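You operate a simulated robot arm through the tools that you are given. There is no shell and no other tool. Be economical: measure what you need, move in short steps, check, and stop when the job is done.

The job below is to be done with a simulated robot arm. You get a single attempt, and the scene is never put back.

TASK
Put the pot of wet parts in the drier and spin them dry.
Fine: leave the steel pot inside, the drier lid shut and the drier switched off; the tap and lift lever stay. Where these are worked on the way, their far stop is far enough and under half their travel is too little: drier switch.

Only the result counts: the job must be done as asked and must still hold three seconds after the hand-in. Knocking over, shifting, dropping, spilling or breaking anything else fails it. Lids that push on must go on centred and level and be pressed home; caps that screw on are set level and turned clockwise until they are tight.

THE ROBOT
A 6-joint arm with a fingered hand on a trunk, on a base that drives. Base frame: it is fixed to the floor where the robot stands at the start and does not move with it; the origin is under the middle of the robot, x ahead of it, y to its left, z up. Readings come in mm, degrees, newtons and seconds.
With the tool pointing down near the work surface it reaches from about 200 to 540 mm from the robot's upright axis, wherever it stands. Its first joint turns from -166.0 to 166.0 degrees. Places, roughly: blue tap [600, 500, 1400]; drier lid [600, 0, 1000]; drier switch [300, -100, 900]; inside of the steel pot [500, 200, 800]; inside of the white drier [600, -200, 700]; yellow lift lever [500, 900, 1000]. Payload 3.1 kg.
Tool frame: the origin (TCP) lies between the finger pads and is the grasp point; the fingertips stand 22 mm ahead of it; z points along the fingers, y is the line along which they close. Largest opening 132 mm; the body of the gripper starts 60 mm behind the TCP. The gripper is a hand of 4 fingers: y runs from the thumb to the fingers, the wrist lies at [0, 0, -218] in the tool frame, and closing takes about 1.5 s.
Orientation is that of the tool frame in the base frame, as [roll, pitch, yaw] about the fixed x, y, z axes, in that order (R = Rz(yaw) Ry(pitch) Rx(roll)). With the fingers straight down and closing along the base's y, the tool's x points along the base's -x, its y along +y and its z along -z.

THE INTERFACE
- The arm moves only by the tool move_arm. Its argument "deltas" is one flat list of numbers, 6 for each row, row after row: the shift along the base's x, y, z in mm, then the turn, a rotation vector about the base's x, y, z in degrees. In form: [tx, ty, tz, wx, wy, wz, tx, ty, tz, wx, wy, wz, ...]. A call has 1 to 10 rows; each row is the pose to reach, as a shift and turn from the pose commanded when the call began. "grip" is the finger opening in mm, from 0 to 132, set as the call begins (left out, the last holds). Rows are played at 5 a second. More than 50 mm and 8.6 degrees between two rows, or a gripper value outside its range, and nothing of the call is played. A pose out of reach is approached as far as the arm can. The call stops where the force on the tool passes 40 N (or 10 N more than at its start, if that is more) or the arm is blocked; 0.2 s more then pass. The fingers move at their own pace (about 153 mm/s each) and stop on an object; they squeeze with about 25 N. The grip force told is the motor's: it shows also when the fingers shut on nothing. Time passes only in rows, and 0.2 s behind the last, so rows that repeat a pose let the fingers close. It gives the time, the measured TCP pose, the force on the tool (base axes), the opening and the grip force at its end, in the units of the frame above (readings bear some noise), with the torque about the TCP (base axes, N m) and any sound that the robot's microphone picked up, and new pictures: "pictures" is both (left out), scene, wrist or none.
- Cameras (640 x 400 px; columns grow to the right, rows downward): "scene" is now at [21.4, 133, 1655.8]; the picture's right is [-0.20, -0.98, 0.00], its down [-0.71, 0.15, -0.69] and it looks along [0.67, -0.14, -0.73] (base axes); focal length 256 px, centre (320, 200). "wrist" rides on the gripper at [53, -53, -84] in the tool frame; the picture's right is [0.71, 0.71, 0.00], its down [-0.53, 0.53, -0.67] and it looks along [-0.47, 0.47, 0.74] (tool axes); focal length 247 px, centre (320, 200). There is no depth. A picture from a camera that has moved, and an enlarged one, comes with that camera's place and axes in the base frame and with its lens. The place of the scene camera against the robot may be out by one fixed shift of up to 12 mm in any direction.
- lift_body(by): slides the trunk up (or, below 0, down) by that many mm; the arm and the scene camera ride with it, the base frame stays. It gives what a move gives, with no picture.
- steer(legs): drives the robot by 1 to 6 legs, each [ahead, left, turn to the left] in mm, mm and degrees, along the robot's own axes; the way and the turn of a leg run together, so that a leg with both is an arc; at most 1500 mm and 180 degrees a leg. The arm and the cameras ride along, it lands a little off, and it stops where it bumps. It gives what a move gives, and a new picture of the scene camera.
- move_fingers(finger1, finger2, finger3, thumb_bend): sets how far each is bent, from 0 (flat) to 1 (curled in); at 0.3 the hand is open as for a grip, at 0.7 the pads meet at the TCP. One left out holds its place. A second passes; each finger stops where it meets its share of the squeeze, and holds until it gets a number again. A gripper value or a shape takes the hand back. It gives what a move gives, with no picture; readings hold the bend of each and the force on the fingers (four entries, about 0 where the hand has none), thumb and palm.
- grasp_type(shape): the hand has 4 fingers and takes this shape, open, in about a second: jaw (thumb against the fingers, like two jaws); tri (thumb and two fingers); tip (a fingertip pinch); poke (one finger out to press); point (the index stretched); flat (the hand flat); cup (the hand cupped); fist (a fist). The gripper value then closes the fingers along that shape, each until it touches; the sizes above hold for jaw. It gives what a move gives, with no picture.
- aim_head(pan, tilt): turns the head with the scene camera to pan (to the left, within 155 degrees either way) and tilt (down, from -29 to 69), counted from straight ahead of the robot. It gives what a move gives, and a new picture of the scene camera.
- close_up(camera, box): a new picture of the part [left, top, right, bottom] of that camera's present view, enlarged. It takes no simulated time.
- sign_off(): hands the job in; it is judged then, once.

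Work in short steps. Places have to be worked out from the pictures, the camera data and where the tool is seen: move nearer, look again, correct. Check each grasp and each placing, and mend what went wrong. You have 120 turns and 260 pictures in all, those below and enlarged ones among them. Open the gripper and draw the arm clear of the work before you hand the job in, unless the task says otherwise; then end with one line.

The tools are called as name(argument=value, ...) on one line, values as JSON. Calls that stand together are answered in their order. move_arm: Moves the arm, as the interface text tells. Its arguments: {"type":"object","properties":{"deltas":{"type":"array"},"grip":{"type":"number"},"pictures":{"type":"string","enum":["both","scene","wrist","none"]}},"required":["deltas"]} The other tools are called the same way: lift_body (by) slides the trunk up or down; grasp_type (shape) gives the hand a shape; move_fingers (finger1, finger2, finger3, thumb_bend) moves the fingers one by one; steer (legs) drives the base; aim_head (pan, tilt) turns the head that bears the scene camera; close_up (camera, box) takes an enlarged picture of a part of a camera's view; sign_off () hands the job in.

At the start:

```text
t: 0.0
tcp_pos: [334.0, -44.2, 1337.3]
ee_rot: [-180.0, 0.1, 180.0]
contact_force: [0.0, -0.5, -0.7]
moment: [0.0, 0.02, -0.01]
width: 131.9
grasp_force: 0.1
shape: jaw
bend: [0.3, 0.3, 0.3, 0.3]
finger forces: [0.0, 0.0, 0.1, 0.1, 0.0, 0.1]
trunk travel left (down, up): [-325.0, 61.0]
robot x, y, heading: [2.3, -4.1, 0.0]
head pan, tilt: [-11.5, 46.7]
```

scene: 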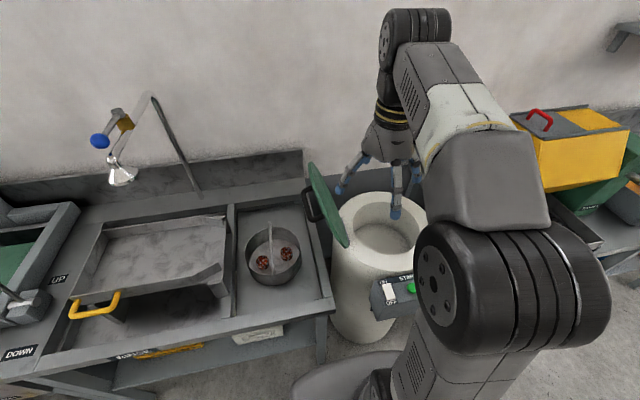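
wrist: 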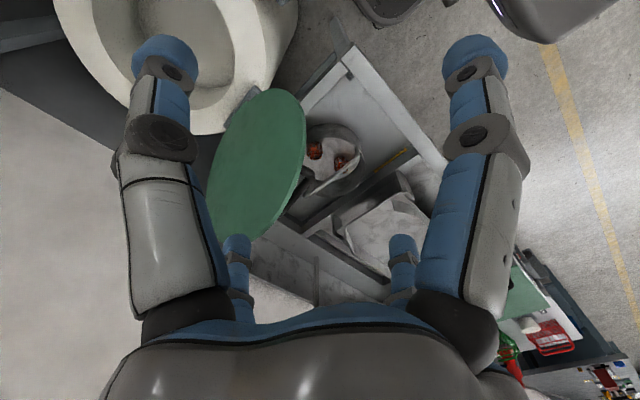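

The scene shows the pot with a bail/handle, the drier with its lid open, and a switch box with ON/OFF rocker and green START. I enlarge these areas to see them.

close_up(camera="scene", box=[220, 150, 440, 350])

close_up(camera="scene", box=[360, 260, 430, 320])

close_up(camera="scene", box=[230, 200, 320, 300])

```text
2.00 times, centred on (330, 250) of scene
camera zoom: at [21.4, 133.0, 1655.8], right [-0.2, -0.98, 0.0], down [-0.71, 0.15, -0.69], along [0.67, -0.14, -0.73], focal length 511 px, centre (300, 100)
```

zoom: 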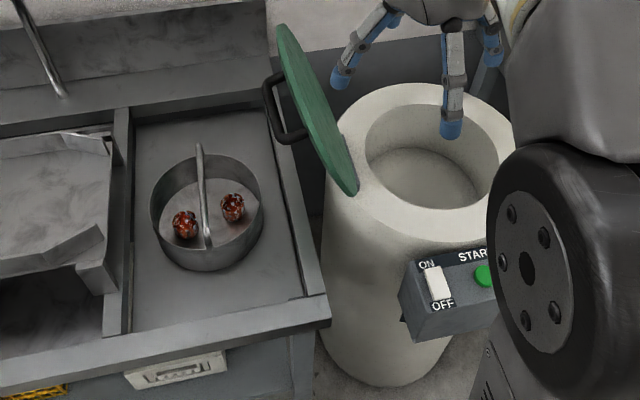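

```text
6.67 times, centred on (395, 290) of scene
camera zoom: at [21.4, 133.0, 1655.8], right [-0.2, -0.98, 0.0], down [-0.71, 0.15, -0.69], along [0.67, -0.14, -0.73], focal length 1703 px, centre (-180, -400)
```

zoom: 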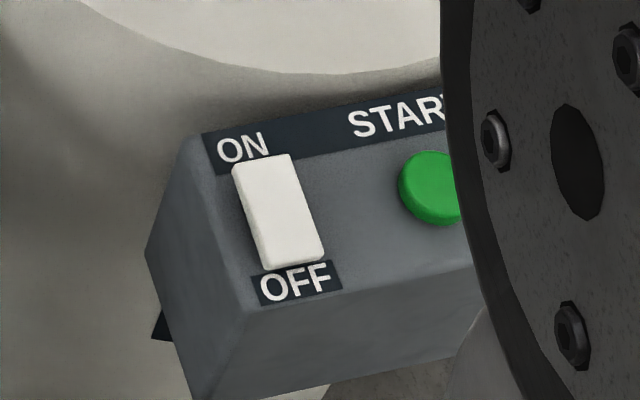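

```text
4.00 times, centred on (275, 250) of scene
camera zoom: at [21.4, 133.0, 1655.8], right [-0.2, -0.98, 0.0], down [-0.71, 0.15, -0.69], along [0.67, -0.14, -0.73], focal length 1022 px, centre (500, 0)
```

zoom: 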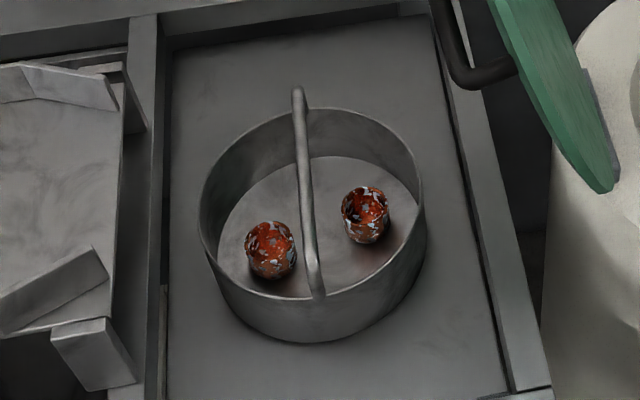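

The pot has a fixed bail running roughly along x, and the drier lid is hinged on the drier's left. I drive 200 mm left, parallel to the bench, to get a second view for triangulation and put the pot straight ahead.

steer(legs=[[0, 200, 0]])

```text
t: 1.6
tcp_pos: [332.9, 158.8, 1338.6]
ee_rot: [-180.0, -0.1, -179.9]
contact_force: [-0.1, -0.2, -1.2]
moment: [0.0, 0.0, 0.0]
width: 131.6
grasp_force: 0.0
shape: jaw
bend: [0.3, 0.3, 0.3, 0.3]
finger forces: [0.0, 0.1, 0.0, 0.0, 0.0, 0.1]
trunk travel left (down, up): [-325.0, 61.0]
robot x, y, heading: [1.9, 199.0, 0.2]
head pan, tilt: [-11.5, 46.7]
camera scene: at [21.0, 334.6, 1655.7], right [-0.2, -0.98, 0.0], down [-0.71, 0.14, -0.69], along [0.67, -0.14, -0.73], focal length 256 px, centre (320, 200)
```

scene: 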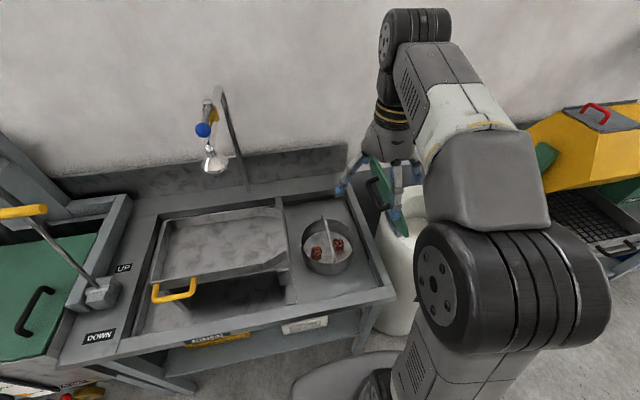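

close_up(camera="scene", box=[280, 200, 370, 300])

```text
4.00 times, centred on (325, 250) of scene
camera zoom: at [21.0, 334.6, 1655.7], right [-0.2, -0.98, 0.0], down [-0.71, 0.14, -0.69], along [0.67, -0.14, -0.73], focal length 1022 px, centre (300, 0)
```

zoom: 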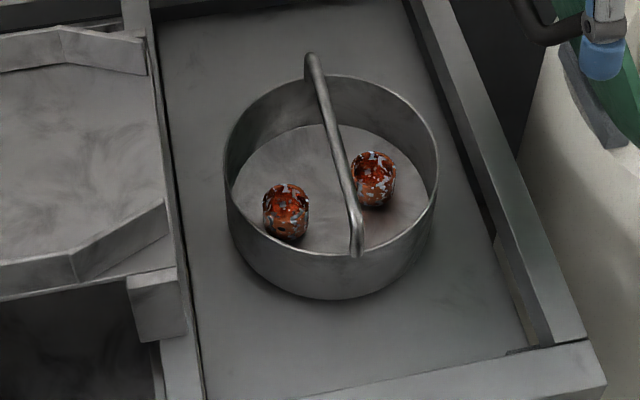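

Triangulating, the bail's top bar sits near (540, 200, 901) and runs along x, with the pot rim at about z 864 and Ø 197. Before driving closer I look steeply down for base clearance.

aim_head(pan=10, tilt=69)

```text
t: 2.5
tcp_pos: [333.2, 157.5, 1337.3]
ee_rot: [180.0, 0.0, -179.9]
contact_force: [-0.4, 0.3, -0.2]
moment: [0.01, 0.0, 0.02]
width: 131.9
grasp_force: 0.1
shape: jaw
bend: [0.3, 0.3, 0.3, 0.3]
finger forces: [0.0, 0.0, 0.1, 0.1, 0.0, 0.0]
trunk travel left (down, up): [-325.0, 61.0]
robot x, y, heading: [-1.6, 201.8, 0.2]
head pan, tilt: [10.0, 68.8]
camera scene: at [-2.2, 358.9, 1629.4], right [0.17, -0.98, 0.0], down [-0.92, -0.16, -0.36], along [0.36, 0.06, -0.93], focal length 256 px, centre (320, 200)
```

scene: 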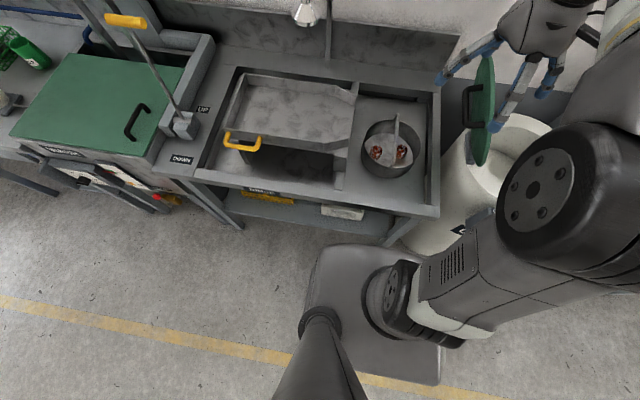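

The base front sits around x≈280 and the bench front near x≈330, so a 50 mm advance looks safe. Then I point the head at the pot and drier.

steer(legs=[[45, 0, 0]])

move_arm(deltas=[40, 10, -50, 0, 0, 0, 80, 20, -100, 0, 0, 0, 110, 30, -140, 0, 0, 0, 110, 40, -180, 0, 0, 0], grip=132)

```text
t: 3.4
tcp_pos: [378.8, 156.5, 1337.0]
ee_rot: [-179.9, 0.0, -179.9]
contact_force: [0.0, -0.8, 0.2]
moment: [0.01, 0.01, 0.0]
width: 132.1
grasp_force: 0.0
shape: jaw
bend: [0.3, 0.3, 0.3, 0.3]
finger forces: [0.0, 0.0, 0.1, 0.1, 0.0, 0.0]
trunk travel left (down, up): [-325.0, 61.0]
robot x, y, heading: [44.8, 201.3, -0.0]
head pan, tilt: [10.0, 68.8]
camera scene: at [43.4, 359.4, 1629.3], right [0.17, -0.98, 0.0], down [-0.92, -0.16, -0.36], along [0.36, 0.06, -0.93], focal length 256 px, centre (320, 200)
```

scene: 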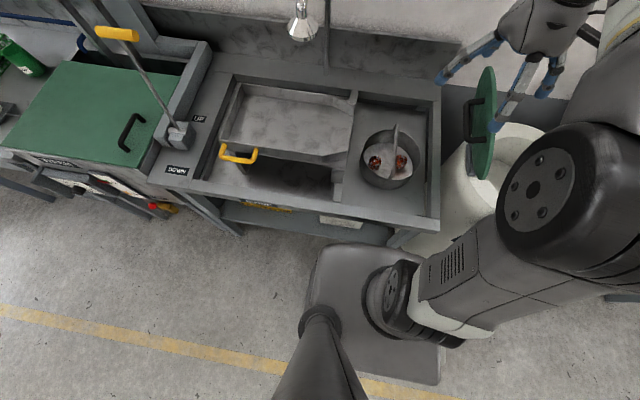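

```text
refused: row 1 steps farther than a row can; nothing moved
```

Rows must be under 50 mm each. I move horizontally over the pot, then down to about z 1060, and check with the wrist camera.

move_arm(deltas=[40, 11, 0, 0, 0, 0, 80, 22, 0, 0, 0, 0, 120, 33, 0, 0, 0, 0, 161, 44, 0, 0, 0, 0, 161, 44, -47, 0, 0, 0, 161, 44, -94, 0, 0, 0, 161, 44, -141, 0, 0, 0, 161, 44, -188, 0, 0, 0, 161, 44, -235, 0, 0, 0, 161, 44, -280, 0, 0, 0], grip=132)

```text
t: 5.6
tcp_pos: [541.5, 201.8, 1057.2]
ee_rot: [-180.0, 0.0, -179.9]
contact_force: [-0.1, 0.3, -1.0]
moment: [-0.01, -0.03, 0.0]
width: 131.9
grasp_force: 0.0
shape: jaw
bend: [0.3, 0.3, 0.3, 0.3]
finger forces: [0.0, 0.0, 0.0, 0.0, 0.0, 0.0]
out of reach, approached as far as the arm can: row 3, 4, 5
trunk travel left (down, up): [-325.0, 61.0]
robot x, y, heading: [44.8, 201.4, 0.1]
head pan, tilt: [10.0, 68.8]
camera scene: at [43.5, 359.4, 1629.3], right [0.17, -0.98, 0.0], down [-0.92, -0.16, -0.36], along [0.36, 0.06, -0.93], focal length 256 px, centre (320, 200)
camera wrist: at [488.0, 147.8, 1140.9], right [-0.71, 0.71, 0.0], down [0.53, 0.53, 0.67], along [0.47, 0.47, -0.74], focal length 247 px, centre (320, 200)
```

scene: 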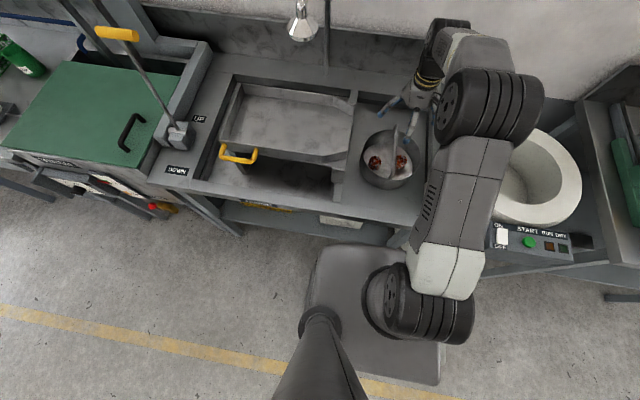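
wrist: 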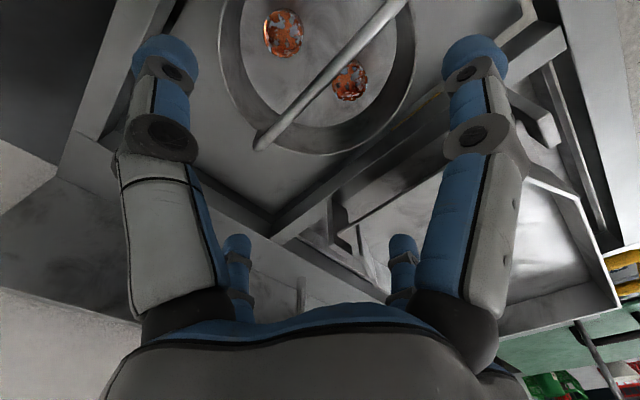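

The wrist view agrees with the bail at y≈201, z≈900. I lower onto it to TCP z≈897, still open.

move_arm(deltas=[0, 0, -45, 0, 0, 0, 0, 0, -90, 0, 0, 0, 0, 0, -130, 0, 0, 0, 0, 0, -150, 0, 0, 0, 0, 0, -160, 0, 0, 0], grip=132)

```text
t: 6.5
tcp_pos: [545.1, 200.2, 930.2]
ee_rot: [180.0, 1.3, -179.9]
contact_force: [-1.9, 0.8, 15.7]
moment: [0.0, 0.26, -0.02]
width: 131.8
grasp_force: 0.1
shape: jaw
bend: [0.22, 0.3, 0.28, 0.3]
finger forces: [8.8, 0.0, 7.5, 0.1, 0.1, 0.1]
trunk travel left (down, up): [-325.0, 61.0]
robot x, y, heading: [45.9, 202.2, 0.1]
head pan, tilt: [10.0, 68.8]
stopped in row 4: the force on the tool passed its limit at 52 N (the readings are from after the stop); the commanded pose is now the measured one
camera scene: at [41.3, 359.8, 1629.3], right [0.18, -0.98, 0.0], down [-0.92, -0.16, -0.36], along [0.36, 0.06, -0.93], focal length 256 px, centre (320, 200)
camera wrist: at [490.7, 147.0, 1013.4], right [-0.71, 0.71, -0.02], down [0.51, 0.53, 0.68], along [0.49, 0.47, -0.73], focal length 247 px, centre (320, 200)
```

scene: 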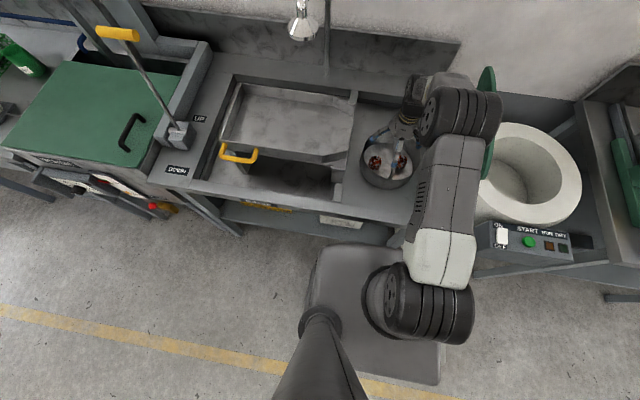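
wrist: 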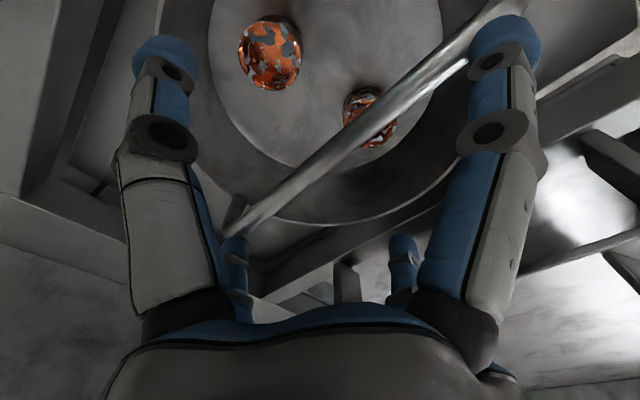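

The hand's four fingers stand in a cross, so fingers 1 and 3 landed on the bail (top at about z 907). I rise and turn the hand 45° so the bail passes between finger pairs.

move_arm(deltas=[-4, 0, 40, 0, 0, 0, -4, 0, 60, 0, -1.3, -8, -4, 0, 60, 0, -1.3, -16, -4, 0, 60, 0, -1.3, -24, -4, 0, 60, 0, -1.3, -32, -4, 0, 60, 0, -1.3, -39, -4, 0, 60, 0, -1.3, -45], grip=132)

```text
t: 8.1
tcp_pos: [540.7, 199.8, 989.1]
ee_rot: [179.5, 2.2, 135.0]
contact_force: [-0.4, 0.1, 0.4]
moment: [-0.01, -0.04, 0.0]
width: 132.1
grasp_force: 0.1
shape: jaw
bend: [0.3, 0.3, 0.3, 0.3]
finger forces: [0.0, 0.0, 0.0, 0.0, 0.1, 0.0]
trunk travel left (down, up): [-325.0, 61.0]
robot x, y, heading: [43.6, 204.9, 0.1]
head pan, tilt: [10.0, 68.8]
camera scene: at [42.8, 359.4, 1629.3], right [0.17, -0.98, 0.0], down [-0.92, -0.16, -0.36], along [0.36, 0.06, -0.93], focal length 256 px, centre (320, 200)
camera wrist: at [463.7, 202.1, 1070.0], right [0.0, 1.0, -0.02], down [0.72, 0.02, 0.69], along [0.69, -0.02, -0.72], focal length 247 px, centre (320, 200)
```

scene: 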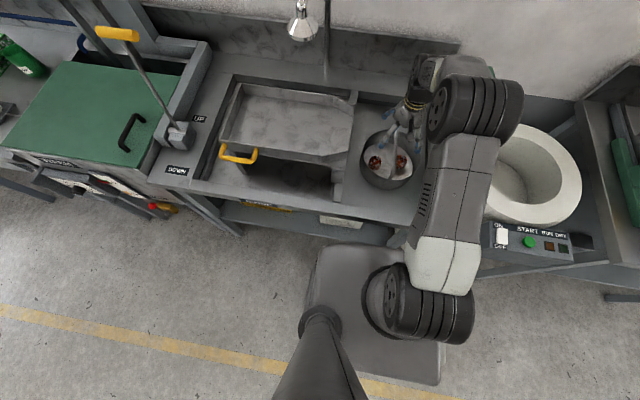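
wrist: 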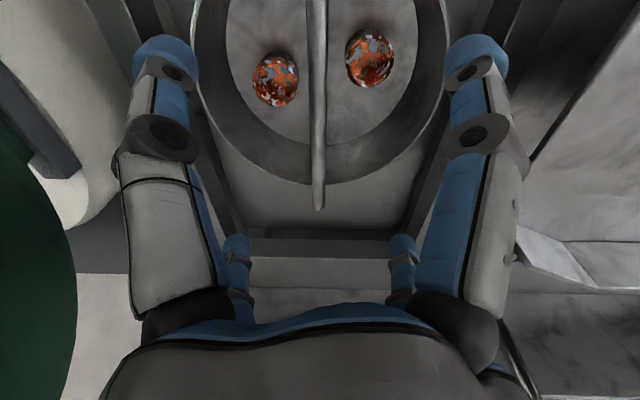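

The bail is now centred between the finger pairs. I level the hand and lower to z≈886.

move_arm(deltas=[0, 0.5, -40, 1.2, 1.9, 0, 0, 0.5, -75, 1.2, 1.9, 0, 0, 0.5, -95, 1.2, 1.9, 0, 0, 0.5, -103, 1.2, 1.9, 0], pictures="wrist")

```text
t: 9.1
tcp_pos: [541.2, 199.4, 885.9]
ee_rot: [179.9, 0.0, 135.1]
contact_force: [0.6, -0.7, 0.6]
moment: [-0.01, -0.02, 0.0]
width: 131.7
grasp_force: 0.0
shape: jaw
bend: [0.3, 0.3, 0.3, 0.3]
finger forces: [0.0, 0.0, 0.1, 0.0, 0.1, 0.1]
trunk travel left (down, up): [-325.0, 61.0]
robot x, y, heading: [45.5, 200.2, 0.1]
head pan, tilt: [10.0, 68.8]
camera wrist: at [466.6, 200.0, 969.5], right [0.0, 1.0, 0.0], down [0.74, 0.0, 0.67], along [0.67, 0.0, -0.74], focal length 247 px, centre (320, 200)
```

wrist: 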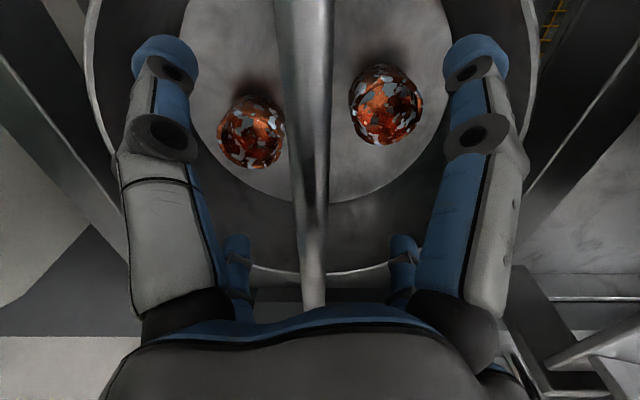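

The bail lies about 4 mm to the right of the hand centre (toward −y). I shift −3.5 mm and close.

move_arm(deltas=[0, -3.5, 0, 0, 0, 0], pictures="none")

move_arm(deltas=[0, 0, 0, 0, 0, 0, 0, 0, 0, 0, 0, 0, 0, 0, 0, 0, 0, 0, 0, 0, 0, 0, 0, 0, 0, 0, 0, 0, 0, 0, 0, 0, 0, 0, 0, 0, 0, 0, 0, 0, 0, 0, 0, 0, 0, 0, 0, 0], grip=0, pictures="wrist")

```text
t: 9.5
tcp_pos: [541.0, 196.8, 886.4]
ee_rot: [-180.0, 0.1, 135.1]
contact_force: [-0.1, -0.3, 0.7]
moment: [0.0, 0.0, 0.0]
width: 131.9
grasp_force: 0.1
shape: jaw
bend: [0.3, 0.3, 0.3, 0.3]
finger forces: [0.0, 0.1, 0.0, 0.0, 0.0, 0.0]
trunk travel left (down, up): [-325.0, 61.0]
robot x, y, heading: [43.7, 202.4, -0.0]
head pan, tilt: [10.0, 68.8]
```

```text
t: 11.3
tcp_pos: [541.3, 197.4, 887.4]
ee_rot: [-180.0, 0.2, 135.2]
contact_force: [0.4, 0.9, 0.0]
moment: [0.03, -0.01, 0.0]
width: 0.0
grasp_force: 25.1
shape: jaw
bend: [0.7, 0.7, 0.7, 0.7]
finger forces: [0.0, 0.0, 0.0, 0.0, 0.0, 0.0]
trunk travel left (down, up): [-325.0, 61.0]
robot x, y, heading: [45.6, 199.6, 0.3]
head pan, tilt: [10.0, 68.8]
camera wrist: at [466.5, 196.7, 969.8], right [0.0, 1.0, 0.0], down [0.74, 0.0, 0.67], along [0.67, 0.0, -0.74], focal length 247 px, centre (320, 200)
```

wrist: 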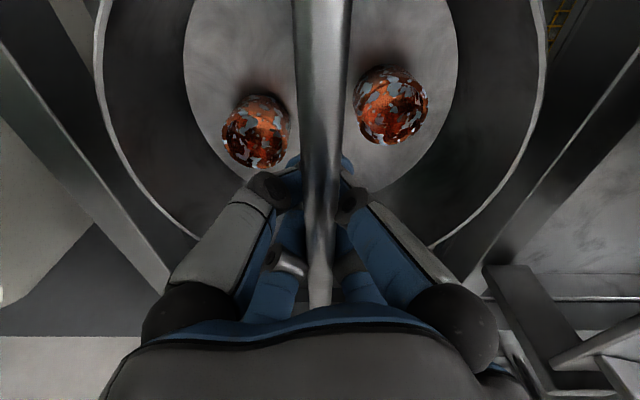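

The fingers closed fully beneath the bar, caging it without a pinch. I reopen, rise 11 mm so the pads meet on the bar, and close again.

move_arm(deltas=[0, 0, 0, 0, 0, 0, 0, 0, 0, 0, 0, 0, 0, 0, 0, 0, 0, 0, 0, 0, 0, 0, 0, 0, 0, -0.5, 11, 0, 0, 0], grip=100, pictures="none")

move_arm(deltas=[0, 0, 0, 0, 0, 0, 0, 0, 0, 0, 0, 0, 0, 0, 0, 0, 0, 0, 0, 0, 0, 0, 0, 0, 0, 0, 0, 0, 0, 0, 0, 0, 0, 0, 0, 0, 0, 0, 0, 0, 0, 0], grip=0, pictures="wrist")

```text
t: 12.5
tcp_pos: [540.3, 197.4, 897.4]
ee_rot: [179.9, 0.1, 135.2]
contact_force: [0.5, 0.1, 0.8]
moment: [0.0, -0.01, 0.04]
width: 100.5
grasp_force: 0.0
shape: jaw
bend: [0.26, 0.26, 0.26, 0.54]
finger forces: [0.0, 0.0, 0.0, 0.0, 0.0, 0.0]
trunk travel left (down, up): [-325.0, 61.0]
robot x, y, heading: [47.1, 204.4, 0.1]
head pan, tilt: [10.0, 68.8]
```

```text
t: 14.1
tcp_pos: [540.2, 195.9, 895.6]
ee_rot: [-180.0, 0.1, 135.1]
contact_force: [-0.5, 0.1, 0.0]
moment: [-0.01, -0.01, -0.05]
width: 0.2
grasp_force: 25.2
shape: jaw
bend: [0.7, 0.7, 0.7, 0.7]
finger forces: [1.8, 2.6, 3.6, 0.0, 0.7, 0.0]
trunk travel left (down, up): [-325.0, 61.0]
robot x, y, heading: [47.1, 201.2, 0.1]
head pan, tilt: [10.0, 68.8]
camera wrist: at [466.2, 196.2, 980.4], right [0.0, 1.0, 0.0], down [0.74, 0.0, 0.67], along [0.67, 0.0, -0.74], focal length 247 px, centre (320, 200)
```

wrist: 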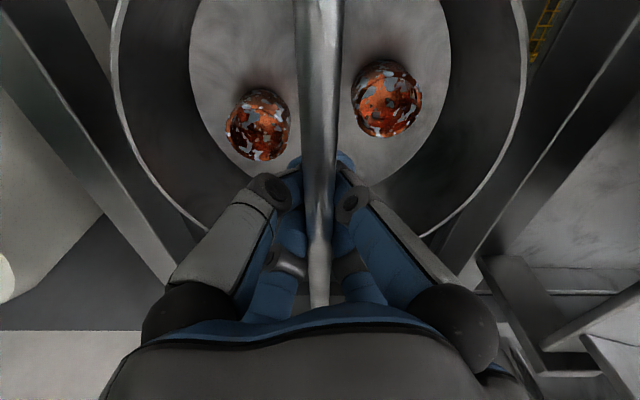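

Only slight contact, so the bar is still just above the pads. I reopen, rise another 7 mm and close.

move_arm(deltas=[0, 0, 0, 0, 0, 0, 0, 0, 0, 0, 0, 0, 0, 0, 0, 0, 0, 0, 0, 0, 0, 0, 0, 0, 0, 1, 8, 0, 0, 0], grip=132, pictures="none")

move_arm(deltas=[0, 0, 0, 0, 0, 0, 0, 0, 0, 0, 0, 0, 0, 0, 0, 0, 0, 0, 0, 0, 0, 0, 0, 0, 0, 0, 0, 0, 0, 0, 0, 0, 0, 0, 0, 0, 0, 0, 0, 0, 0, 0], grip=0, pictures="wrist")

```text
t: 15.3
tcp_pos: [541.6, 198.6, 905.3]
ee_rot: [-179.9, 0.1, 135.2]
contact_force: [-0.5, -0.5, -0.2]
moment: [0.0, -0.03, -0.02]
width: 132.2
grasp_force: 0.0
shape: jaw
bend: [0.3, 0.3, 0.3, 0.3]
finger forces: [0.0, 0.1, 0.0, 0.0, 0.1, 0.0]
trunk travel left (down, up): [-325.0, 61.0]
robot x, y, heading: [43.9, 202.2, 0.3]
head pan, tilt: [10.0, 68.8]
```

```text
t: 16.9
tcp_pos: [541.1, 196.7, 904.1]
ee_rot: [-179.9, 0.1, 135.2]
contact_force: [-0.9, -0.2, -0.4]
moment: [-0.01, -0.02, -0.01]
width: 0.0
grasp_force: 24.7
shape: jaw
bend: [0.7, 0.7, 0.7, 0.72]
finger forces: [5.6, 4.9, 5.5, 0.0, 4.8, 0.1]
trunk travel left (down, up): [-325.0, 61.0]
robot x, y, heading: [46.7, 201.9, 0.2]
head pan, tilt: [10.0, 68.8]
camera wrist: at [466.5, 197.5, 988.4], right [0.0, 1.0, 0.0], down [0.74, 0.0, 0.67], along [0.67, 0.0, -0.74], focal length 247 px, centre (320, 200)
```

wrist: 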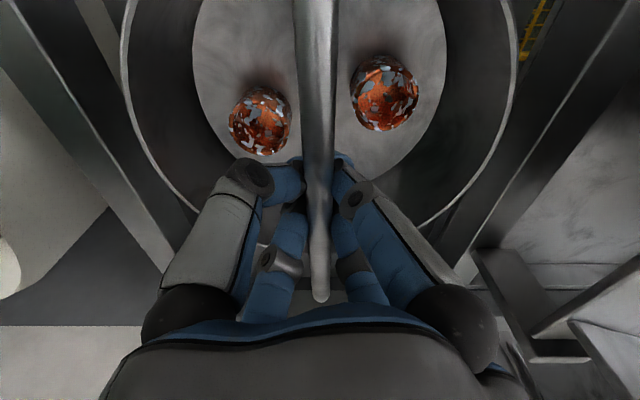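

All four fingers now press the bar (~5 N each). I lift 30 mm to test.

move_arm(deltas=[0, 0, 6, 0, 0, 0, 0, 0, 14, 0, 0, 0, 0, 0, 22, 0, 0, 0, 0, 0, 30, 0, 0, 0, 0, 0, 30, 0, 0, 0])

```text
t: 18.1
tcp_pos: [540.9, 197.3, 933.1]
ee_rot: [-179.9, 0.1, 135.1]
contact_force: [0.4, 0.0, -4.0]
moment: [0.05, -0.02, -0.02]
width: 0.0
grasp_force: 24.8
shape: jaw
bend: [0.7, 0.7, 0.7, 0.72]
finger forces: [5.7, 4.8, 5.6, 0.0, 4.7, 0.1]
trunk travel left (down, up): [-325.0, 61.0]
robot x, y, heading: [43.8, 202.0, 0.1]
head pan, tilt: [10.0, 68.8]
camera scene: at [43.4, 359.4, 1629.3], right [0.17, -0.98, 0.0], down [-0.92, -0.16, -0.36], along [0.36, 0.06, -0.93], focal length 256 px, centre (320, 200)
camera wrist: at [466.4, 197.3, 1018.4], right [0.0, 1.0, 0.0], down [0.74, 0.0, 0.67], along [0.67, 0.0, -0.74], focal length 247 px, centre (320, 200)
```

scene: 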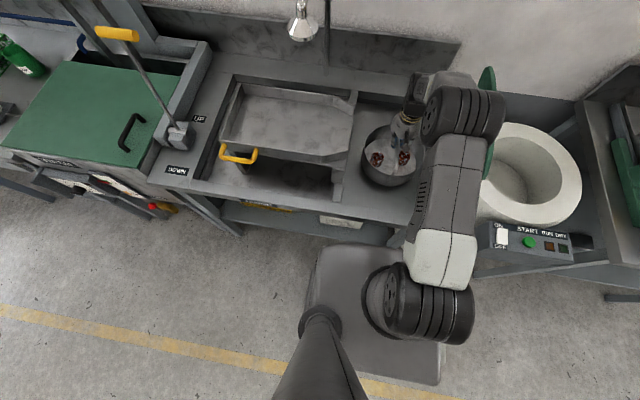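
wrist: 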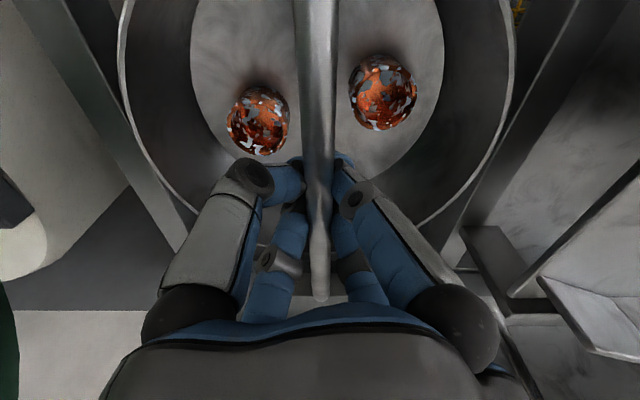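

The pot is held firmly. I enlarge the drier area to measure its mouth, the lid and the panel.

close_up(camera="scene", box=[460, 60, 600, 270])

close_up(camera="scene", box=[480, 215, 580, 270])

```text
1.90 times, centred on (530, 165) of scene
camera zoom: at [43.4, 359.4, 1629.3], right [0.17, -0.98, 0.0], down [-0.92, -0.16, -0.36], along [0.36, 0.06, -0.93], focal length 487 px, centre (-80, 267)
```

zoom: 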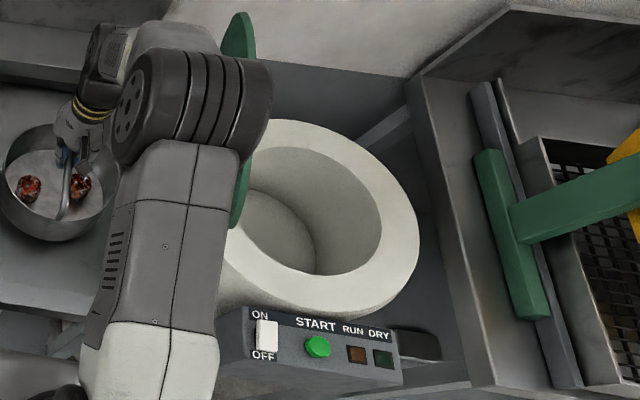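

```text
6.40 times, centred on (530, 242) of scene
camera zoom: at [43.4, 359.4, 1629.3], right [0.17, -0.98, 0.0], down [-0.92, -0.16, -0.36], along [0.36, 0.06, -0.93], focal length 1635 px, centre (-1024, -72)
```

zoom: 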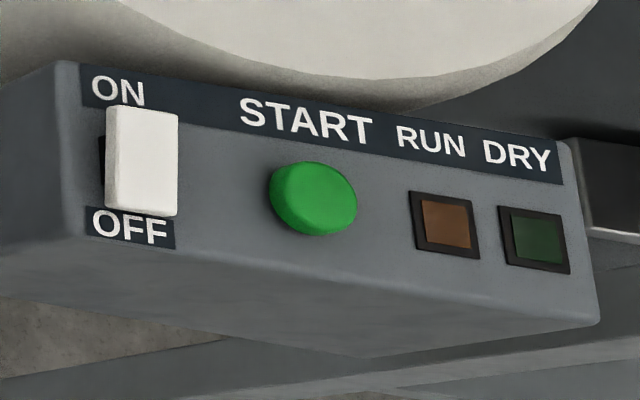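

Pot secure. I lift it to z≈1150, then draw it back to x≈330 so that it passes in front of the open lid.

move_arm(deltas=[0, 0, 40, 0, 0, 0, 0, 0, 80, 0, 0, 0, 0, 0, 120, 0, 0, 0, 0, 0, 160, 0, 0, 0, 0, 0, 200, 0, 0, 0, -35, 0, 220, 0, 0, 0, -75, 0, 220, 0, 0, 0, -120, 0, 220, 0, 0, 0, -165, 0, 220, 0, 0, 0, -205, 0, 220, 0, 0, 0])

```text
t: 20.3
tcp_pos: [334.0, 196.3, 1155.0]
ee_rot: [-179.9, 0.2, 135.1]
contact_force: [-0.5, 0.5, -3.4]
moment: [0.02, -0.03, 0.0]
width: 0.0
grasp_force: 24.9
shape: jaw
bend: [0.7, 0.7, 0.7, 0.72]
finger forces: [5.2, 5.1, 5.6, 0.0, 4.7, 0.0]
trunk travel left (down, up): [-325.0, 61.0]
robot x, y, heading: [46.4, 199.3, -0.1]
head pan, tilt: [10.0, 68.8]
camera scene: at [41.1, 359.4, 1629.3], right [0.17, -0.98, 0.0], down [-0.92, -0.16, -0.36], along [0.36, 0.06, -0.93], focal length 256 px, centre (320, 200)
camera wrist: at [258.7, 197.3, 1238.3], right [0.0, 1.0, 0.0], down [0.74, 0.0, 0.67], along [0.67, 0.0, -0.74], focal length 247 px, centre (320, 200)
```

scene: 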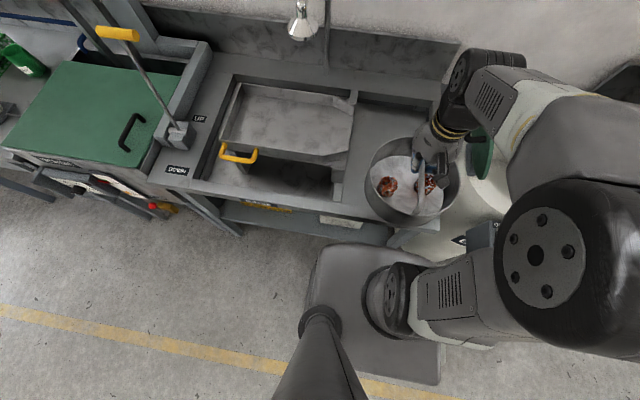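
wrist: 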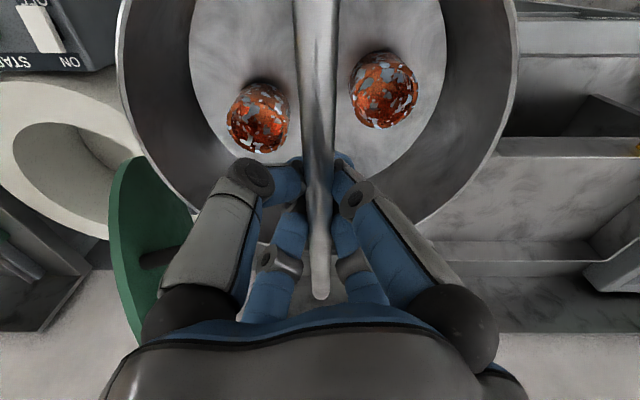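

I back off 45 mm and drive right ~300 mm, stopping to look before aligning with the drier.

steer(legs=[[-45, 0, 0], [0, -300, 0]])

aim_head(pan=-20, tilt=55)

move_arm(deltas=[0, 0, 0, 0, 0, 0], pictures="wrist")

```text
t: 22.8
tcp_pos: [291.3, -101.7, 1154.6]
ee_rot: [-179.9, 0.1, 134.9]
contact_force: [1.0, -0.1, -4.3]
moment: [0.02, 0.0, 0.01]
width: 0.0
grasp_force: 24.7
shape: jaw
bend: [0.7, 0.7, 0.7, 0.72]
finger forces: [5.5, 4.9, 5.3, 0.1, 4.7, 0.0]
trunk travel left (down, up): [-325.0, 61.0]
robot x, y, heading: [-1.3, -96.4, 0.1]
head pan, tilt: [10.0, 68.8]
camera scene: at [-1.5, 59.9, 1629.4], right [0.17, -0.99, 0.0], down [-0.92, -0.16, -0.36], along [0.36, 0.06, -0.93], focal length 256 px, centre (320, 200)
```

scene: 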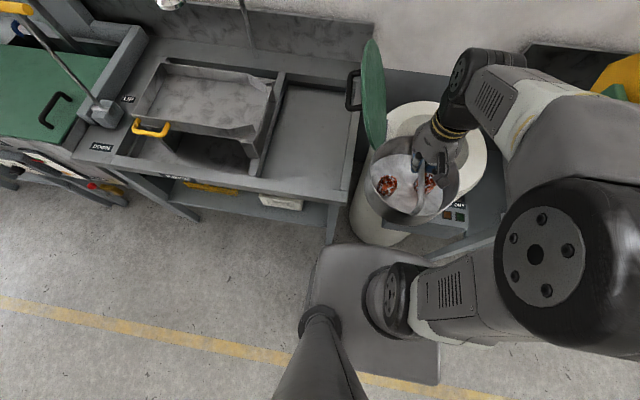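

```text
t: 23.8
tcp_pos: [290.5, -102.0, 1154.7]
ee_rot: [-179.9, 0.1, 134.9]
contact_force: [-0.3, 0.3, -3.3]
moment: [0.02, 0.01, 0.0]
width: 0.0
grasp_force: 24.6
shape: jaw
bend: [0.7, 0.7, 0.7, 0.72]
finger forces: [5.5, 4.8, 5.2, 0.1, 4.8, 0.1]
trunk travel left (down, up): [-325.0, 61.0]
robot x, y, heading: [-0.0, -98.9, 0.0]
head pan, tilt: [-20.0, 55.0]
camera scene: at [11.2, 26.5, 1644.7], right [-0.34, -0.94, 0.0], down [-0.77, 0.28, -0.57], along [0.54, -0.2, -0.82], focal length 256 px, centre (320, 200)
```

scene: 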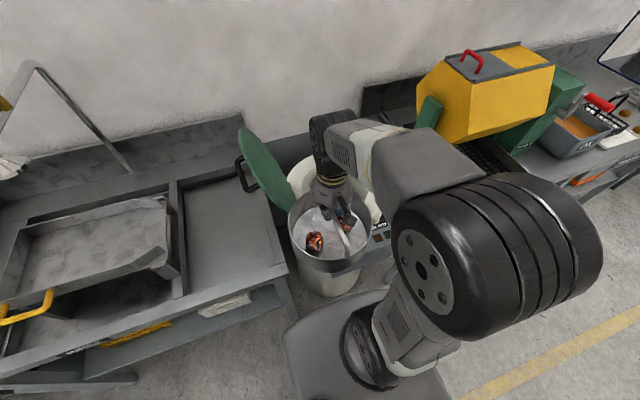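

```text
t: 24.1
tcp_pos: [290.8, -102.4, 1154.3]
ee_rot: [-180.0, 0.1, 134.9]
contact_force: [0.3, 0.2, -3.8]
moment: [0.02, 0.01, 0.0]
width: 0.0
grasp_force: 25.3
shape: jaw
bend: [0.7, 0.7, 0.7, 0.72]
finger forces: [5.6, 4.8, 5.4, 0.1, 4.7, 0.0]
trunk travel left (down, up): [-325.0, 61.0]
robot x, y, heading: [0.8, -99.0, 0.0]
head pan, tilt: [-20.0, 55.0]
camera wrist: at [215.7, -102.0, 1238.1], right [0.0, 1.0, 0.0], down [0.74, 0.0, 0.67], along [0.67, 0.0, -0.74], focal length 247 px, centre (320, 200)
```

wrist: 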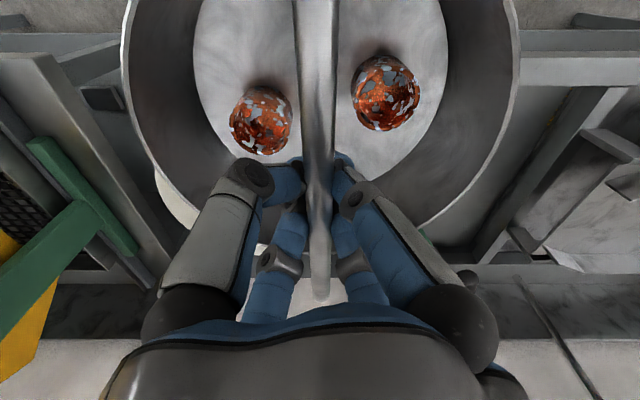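

The arm hides the drier from here. I swing the arm 64° to the right about the robot's axis, pot held high in free air, to get a clear view of the drier mouth, lid and panel.

move_arm(deltas=[-2.8, -40.4, 0, 0, 0, -8, -11.2, -79.9, 0, 0, 0, -16, -25.1, -118, 0, 0, 0, -24, -44.1, -153.7, 0, 0, 0, -32, -67.8, -186.4, 0, 0, 0, -40, -95.9, -215.5, 0, 0, 0, -48, -127.8, -240.4, 0, 0, 0, -56, -162.9, -260.7, 0, 0, 0, -64], pictures="scene")

```text
t: 25.9
tcp_pos: [126.2, -363.5, 1155.2]
ee_rot: [-180.0, 0.1, 70.8]
contact_force: [0.3, -0.8, -3.9]
moment: [-0.01, 0.02, 0.01]
width: 0.0
grasp_force: 25.1
shape: jaw
bend: [0.7, 0.7, 0.7, 0.72]
finger forces: [5.9, 5.0, 5.0, 0.0, 4.5, 0.0]
trunk travel left (down, up): [-325.0, 61.0]
robot x, y, heading: [-2.6, -98.0, -0.0]
head pan, tilt: [-20.0, 55.0]
camera scene: at [10.0, 25.4, 1644.8], right [-0.34, -0.94, 0.0], down [-0.77, 0.28, -0.57], along [0.54, -0.2, -0.82], focal length 256 px, centre (320, 200)
```

scene: 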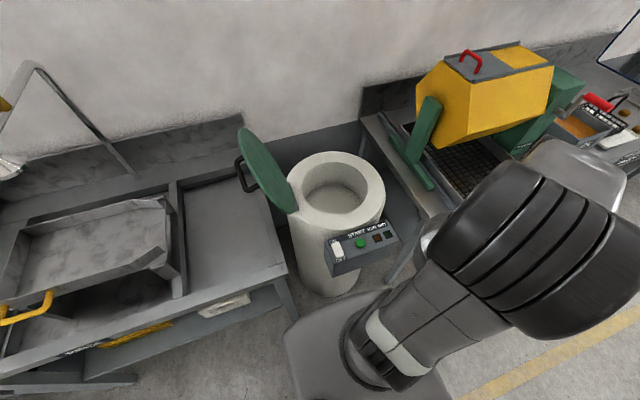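

Clear view. I enlarge it, then drive left 200 mm for a stereo partner.

close_up(camera="scene", box=[230, 120, 400, 280])

steer(legs=[[0, 200, 0]])

close_up(camera="scene", box=[330, 120, 500, 280])

```text
2.50 times, centred on (315, 200) of scene
camera zoom: at [10.0, 25.4, 1644.8], right [-0.34, -0.94, 0.0], down [-0.77, 0.28, -0.57], along [0.54, -0.2, -0.82], focal length 639 px, centre (332, 200)
```

zoom: 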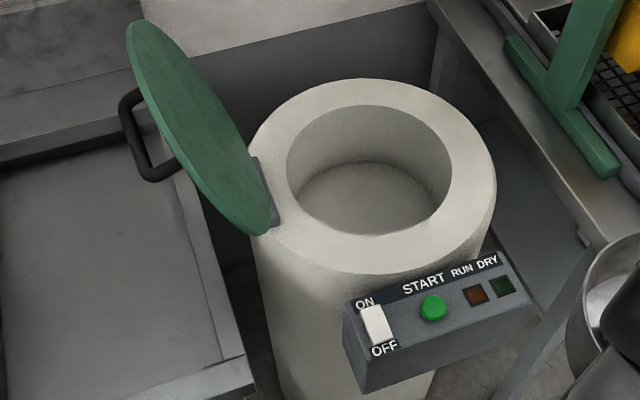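

```text
t: 27.6
tcp_pos: [127.4, -162.0, 1154.1]
ee_rot: [-180.0, 0.0, 71.0]
contact_force: [-0.4, 0.6, -3.5]
moment: [-0.01, 0.03, -0.02]
width: 0.1
grasp_force: 25.0
shape: jaw
bend: [0.7, 0.7, 0.7, 0.72]
finger forces: [5.6, 5.0, 5.4, 0.0, 4.7, 0.0]
trunk travel left (down, up): [-325.0, 61.0]
robot x, y, heading: [4.1, 102.1, -0.1]
head pan, tilt: [-20.0, 55.0]
camera scene: at [10.9, 227.1, 1644.7], right [-0.34, -0.94, 0.0], down [-0.77, 0.28, -0.57], along [0.54, -0.2, -0.82], focal length 256 px, centre (320, 200)
```

scene: 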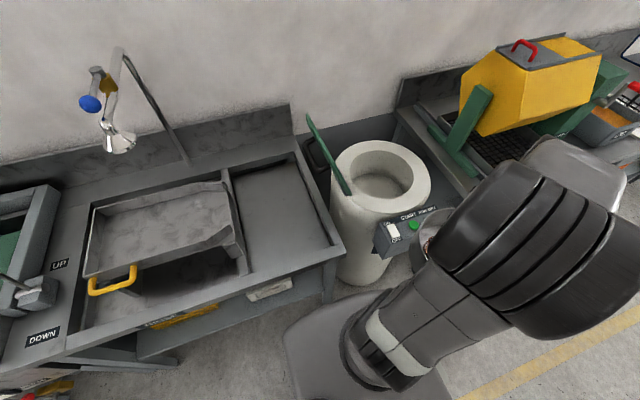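

```text
2.50 times, centred on (415, 200) of scene
camera zoom: at [10.9, 227.1, 1644.7], right [-0.34, -0.94, 0.0], down [-0.77, 0.28, -0.57], along [0.54, -0.2, -0.82], focal length 639 px, centre (82, 200)
```

zoom: 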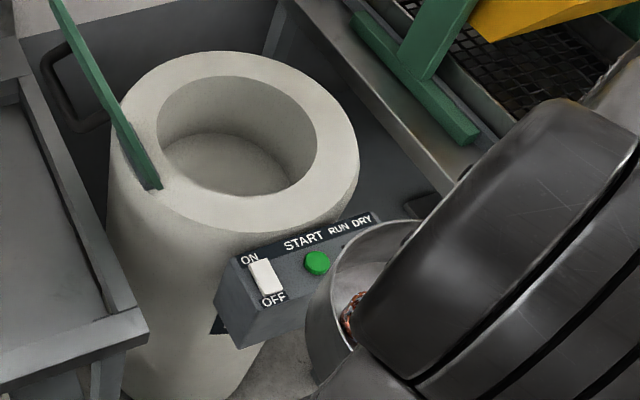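

Stereo gives the drier mouth centre ≈(558, −237), rim z≈857, inner Ø≈257; the switch is ≈(309, −143, 882) and START ≈(309, −227, 872). I drive right to y≈−237 and ahead to x≈40.

steer(legs=[[0, -339, 0], [38, 0, 0]])

```text
t: 30.2
tcp_pos: [164.0, -503.4, 1153.1]
ee_rot: [-179.8, 0.0, 71.0]
contact_force: [-0.2, -0.6, -3.4]
moment: [-0.03, 0.04, 0.01]
width: 0.0
grasp_force: 25.2
shape: jaw
bend: [0.7, 0.7, 0.7, 0.72]
finger forces: [6.2, 5.2, 4.9, 0.0, 4.6, 0.0]
trunk travel left (down, up): [-325.0, 61.0]
robot x, y, heading: [39.3, -237.0, 0.0]
head pan, tilt: [-20.0, 55.0]
camera scene: at [48.6, -114.6, 1644.7], right [-0.34, -0.94, 0.0], down [-0.77, 0.28, -0.57], along [0.54, -0.2, -0.82], focal length 256 px, centre (320, 200)
```

scene: 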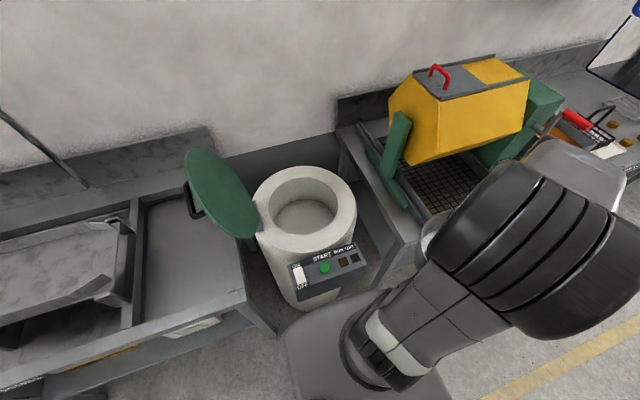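

A third clear view; I enlarge it to refine the drier and lid measurements.

close_up(camera="scene", box=[180, 140, 370, 310])

```text
2.35 times, centred on (275, 225) of scene
camera zoom: at [48.6, -114.6, 1644.7], right [-0.34, -0.94, 0.0], down [-0.77, 0.28, -0.57], along [0.54, -0.2, -0.82], focal length 601 px, centre (426, 141)
```

zoom: 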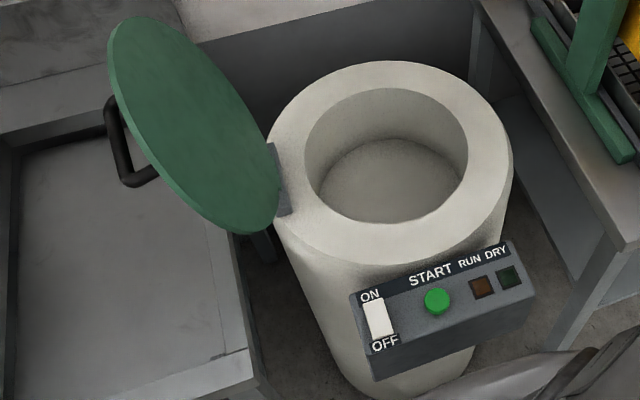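

Refined mouth centre ≈(558, −236), z≈860. I swing the arm back to straight ahead at the same height.

move_arm(deltas=[35.4, 19.8, 0, 0, 0, 8, 68.2, 44.5, 0, 0, 0, 16, 97.2, 73.5, 0, 0, 0, 24, 121.9, 106.3, 0, 0, 0, 32, 141.8, 142.2, 0, 0, 0, 40, 156.5, 180.4, 0, 0, 0, 48, 165.7, 220.4, 0, 0, 0, 56, 169.3, 265.4, 0, 0, 0, 64])

```text
t: 32.0
tcp_pos: [332.7, -237.3, 1152.6]
ee_rot: [-180.0, 0.1, 135.1]
contact_force: [-0.2, -0.2, -4.0]
moment: [0.06, 0.01, 0.03]
width: 0.1
grasp_force: 25.6
shape: jaw
bend: [0.7, 0.7, 0.7, 0.72]
finger forces: [5.5, 4.7, 5.5, 0.1, 5.2, 0.0]
trunk travel left (down, up): [-325.0, 61.0]
robot x, y, heading: [38.3, -239.4, -0.3]
head pan, tilt: [-20.0, 55.0]
camera scene: at [48.5, -113.0, 1644.6], right [-0.34, -0.94, 0.0], down [-0.77, 0.28, -0.57], along [0.54, -0.2, -0.82], focal length 256 px, centre (320, 200)
camera wrist: at [258.8, -236.6, 1236.9], right [0.0, 1.0, 0.0], down [0.74, 0.0, 0.67], along [0.67, 0.0, -0.74], focal length 247 px, centre (320, 200)
```

scene: 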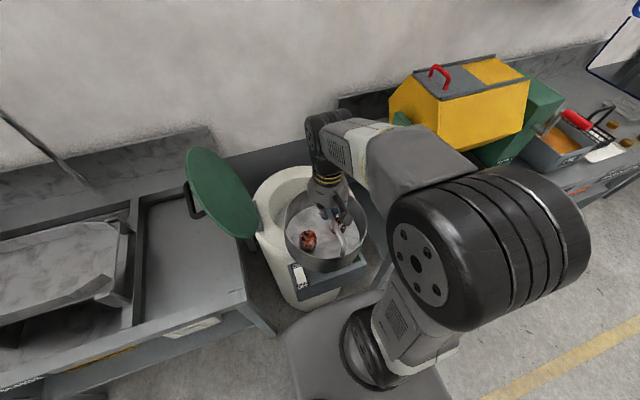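
wrist: 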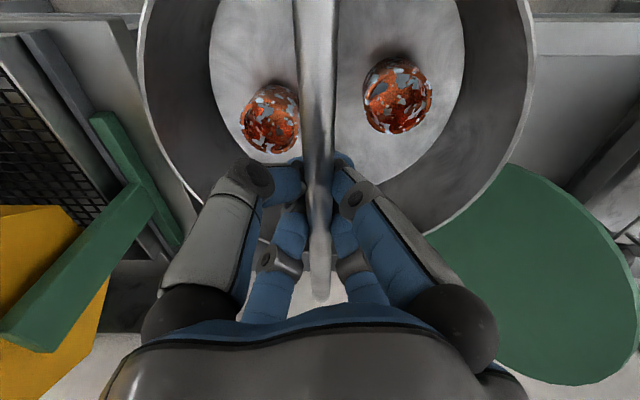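

The pot hangs well. I move forward over the drier mouth while dropping to z≈1060 (pot bottom ≈950, above the rim).

move_arm(deltas=[45, 0, -10, 0, 0, 0, 90, 0, -20, 0, 0, 0, 135, -1, -30, 0, 0, 0, 180, -1, -40, 0, 0, 0, 222, -1, -50, 0, 0, 0, 222, -1, -90, 0, 0, 0])

```text
t: 33.5
tcp_pos: [556.2, -238.6, 1063.1]
ee_rot: [-179.9, 0.0, 135.0]
contact_force: [0.7, 0.9, -4.0]
moment: [0.01, -0.05, 0.0]
width: 0.0
grasp_force: 25.2
shape: jaw
bend: [0.7, 0.7, 0.7, 0.72]
finger forces: [5.6, 4.5, 5.1, 0.1, 5.0, 0.1]
trunk travel left (down, up): [-325.0, 61.0]
robot x, y, heading: [39.0, -238.5, -0.2]
head pan, tilt: [-20.0, 55.0]
camera scene: at [48.6, -114.3, 1644.7], right [-0.34, -0.94, 0.0], down [-0.77, 0.28, -0.57], along [0.54, -0.2, -0.82], focal length 256 px, centre (320, 200)
camera wrist: at [482.2, -238.1, 1146.8], right [0.0, 1.0, 0.0], down [0.74, 0.0, 0.67], along [0.67, 0.0, -0.74], focal length 247 px, centre (320, 200)
```

scene: 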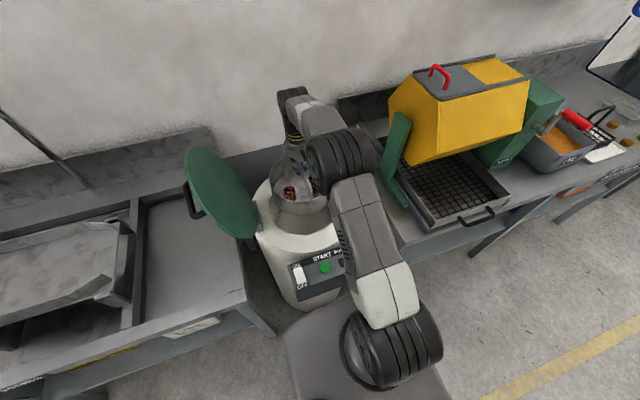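
wrist: 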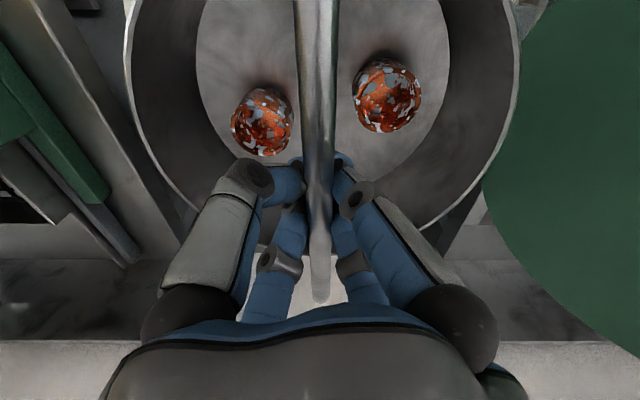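

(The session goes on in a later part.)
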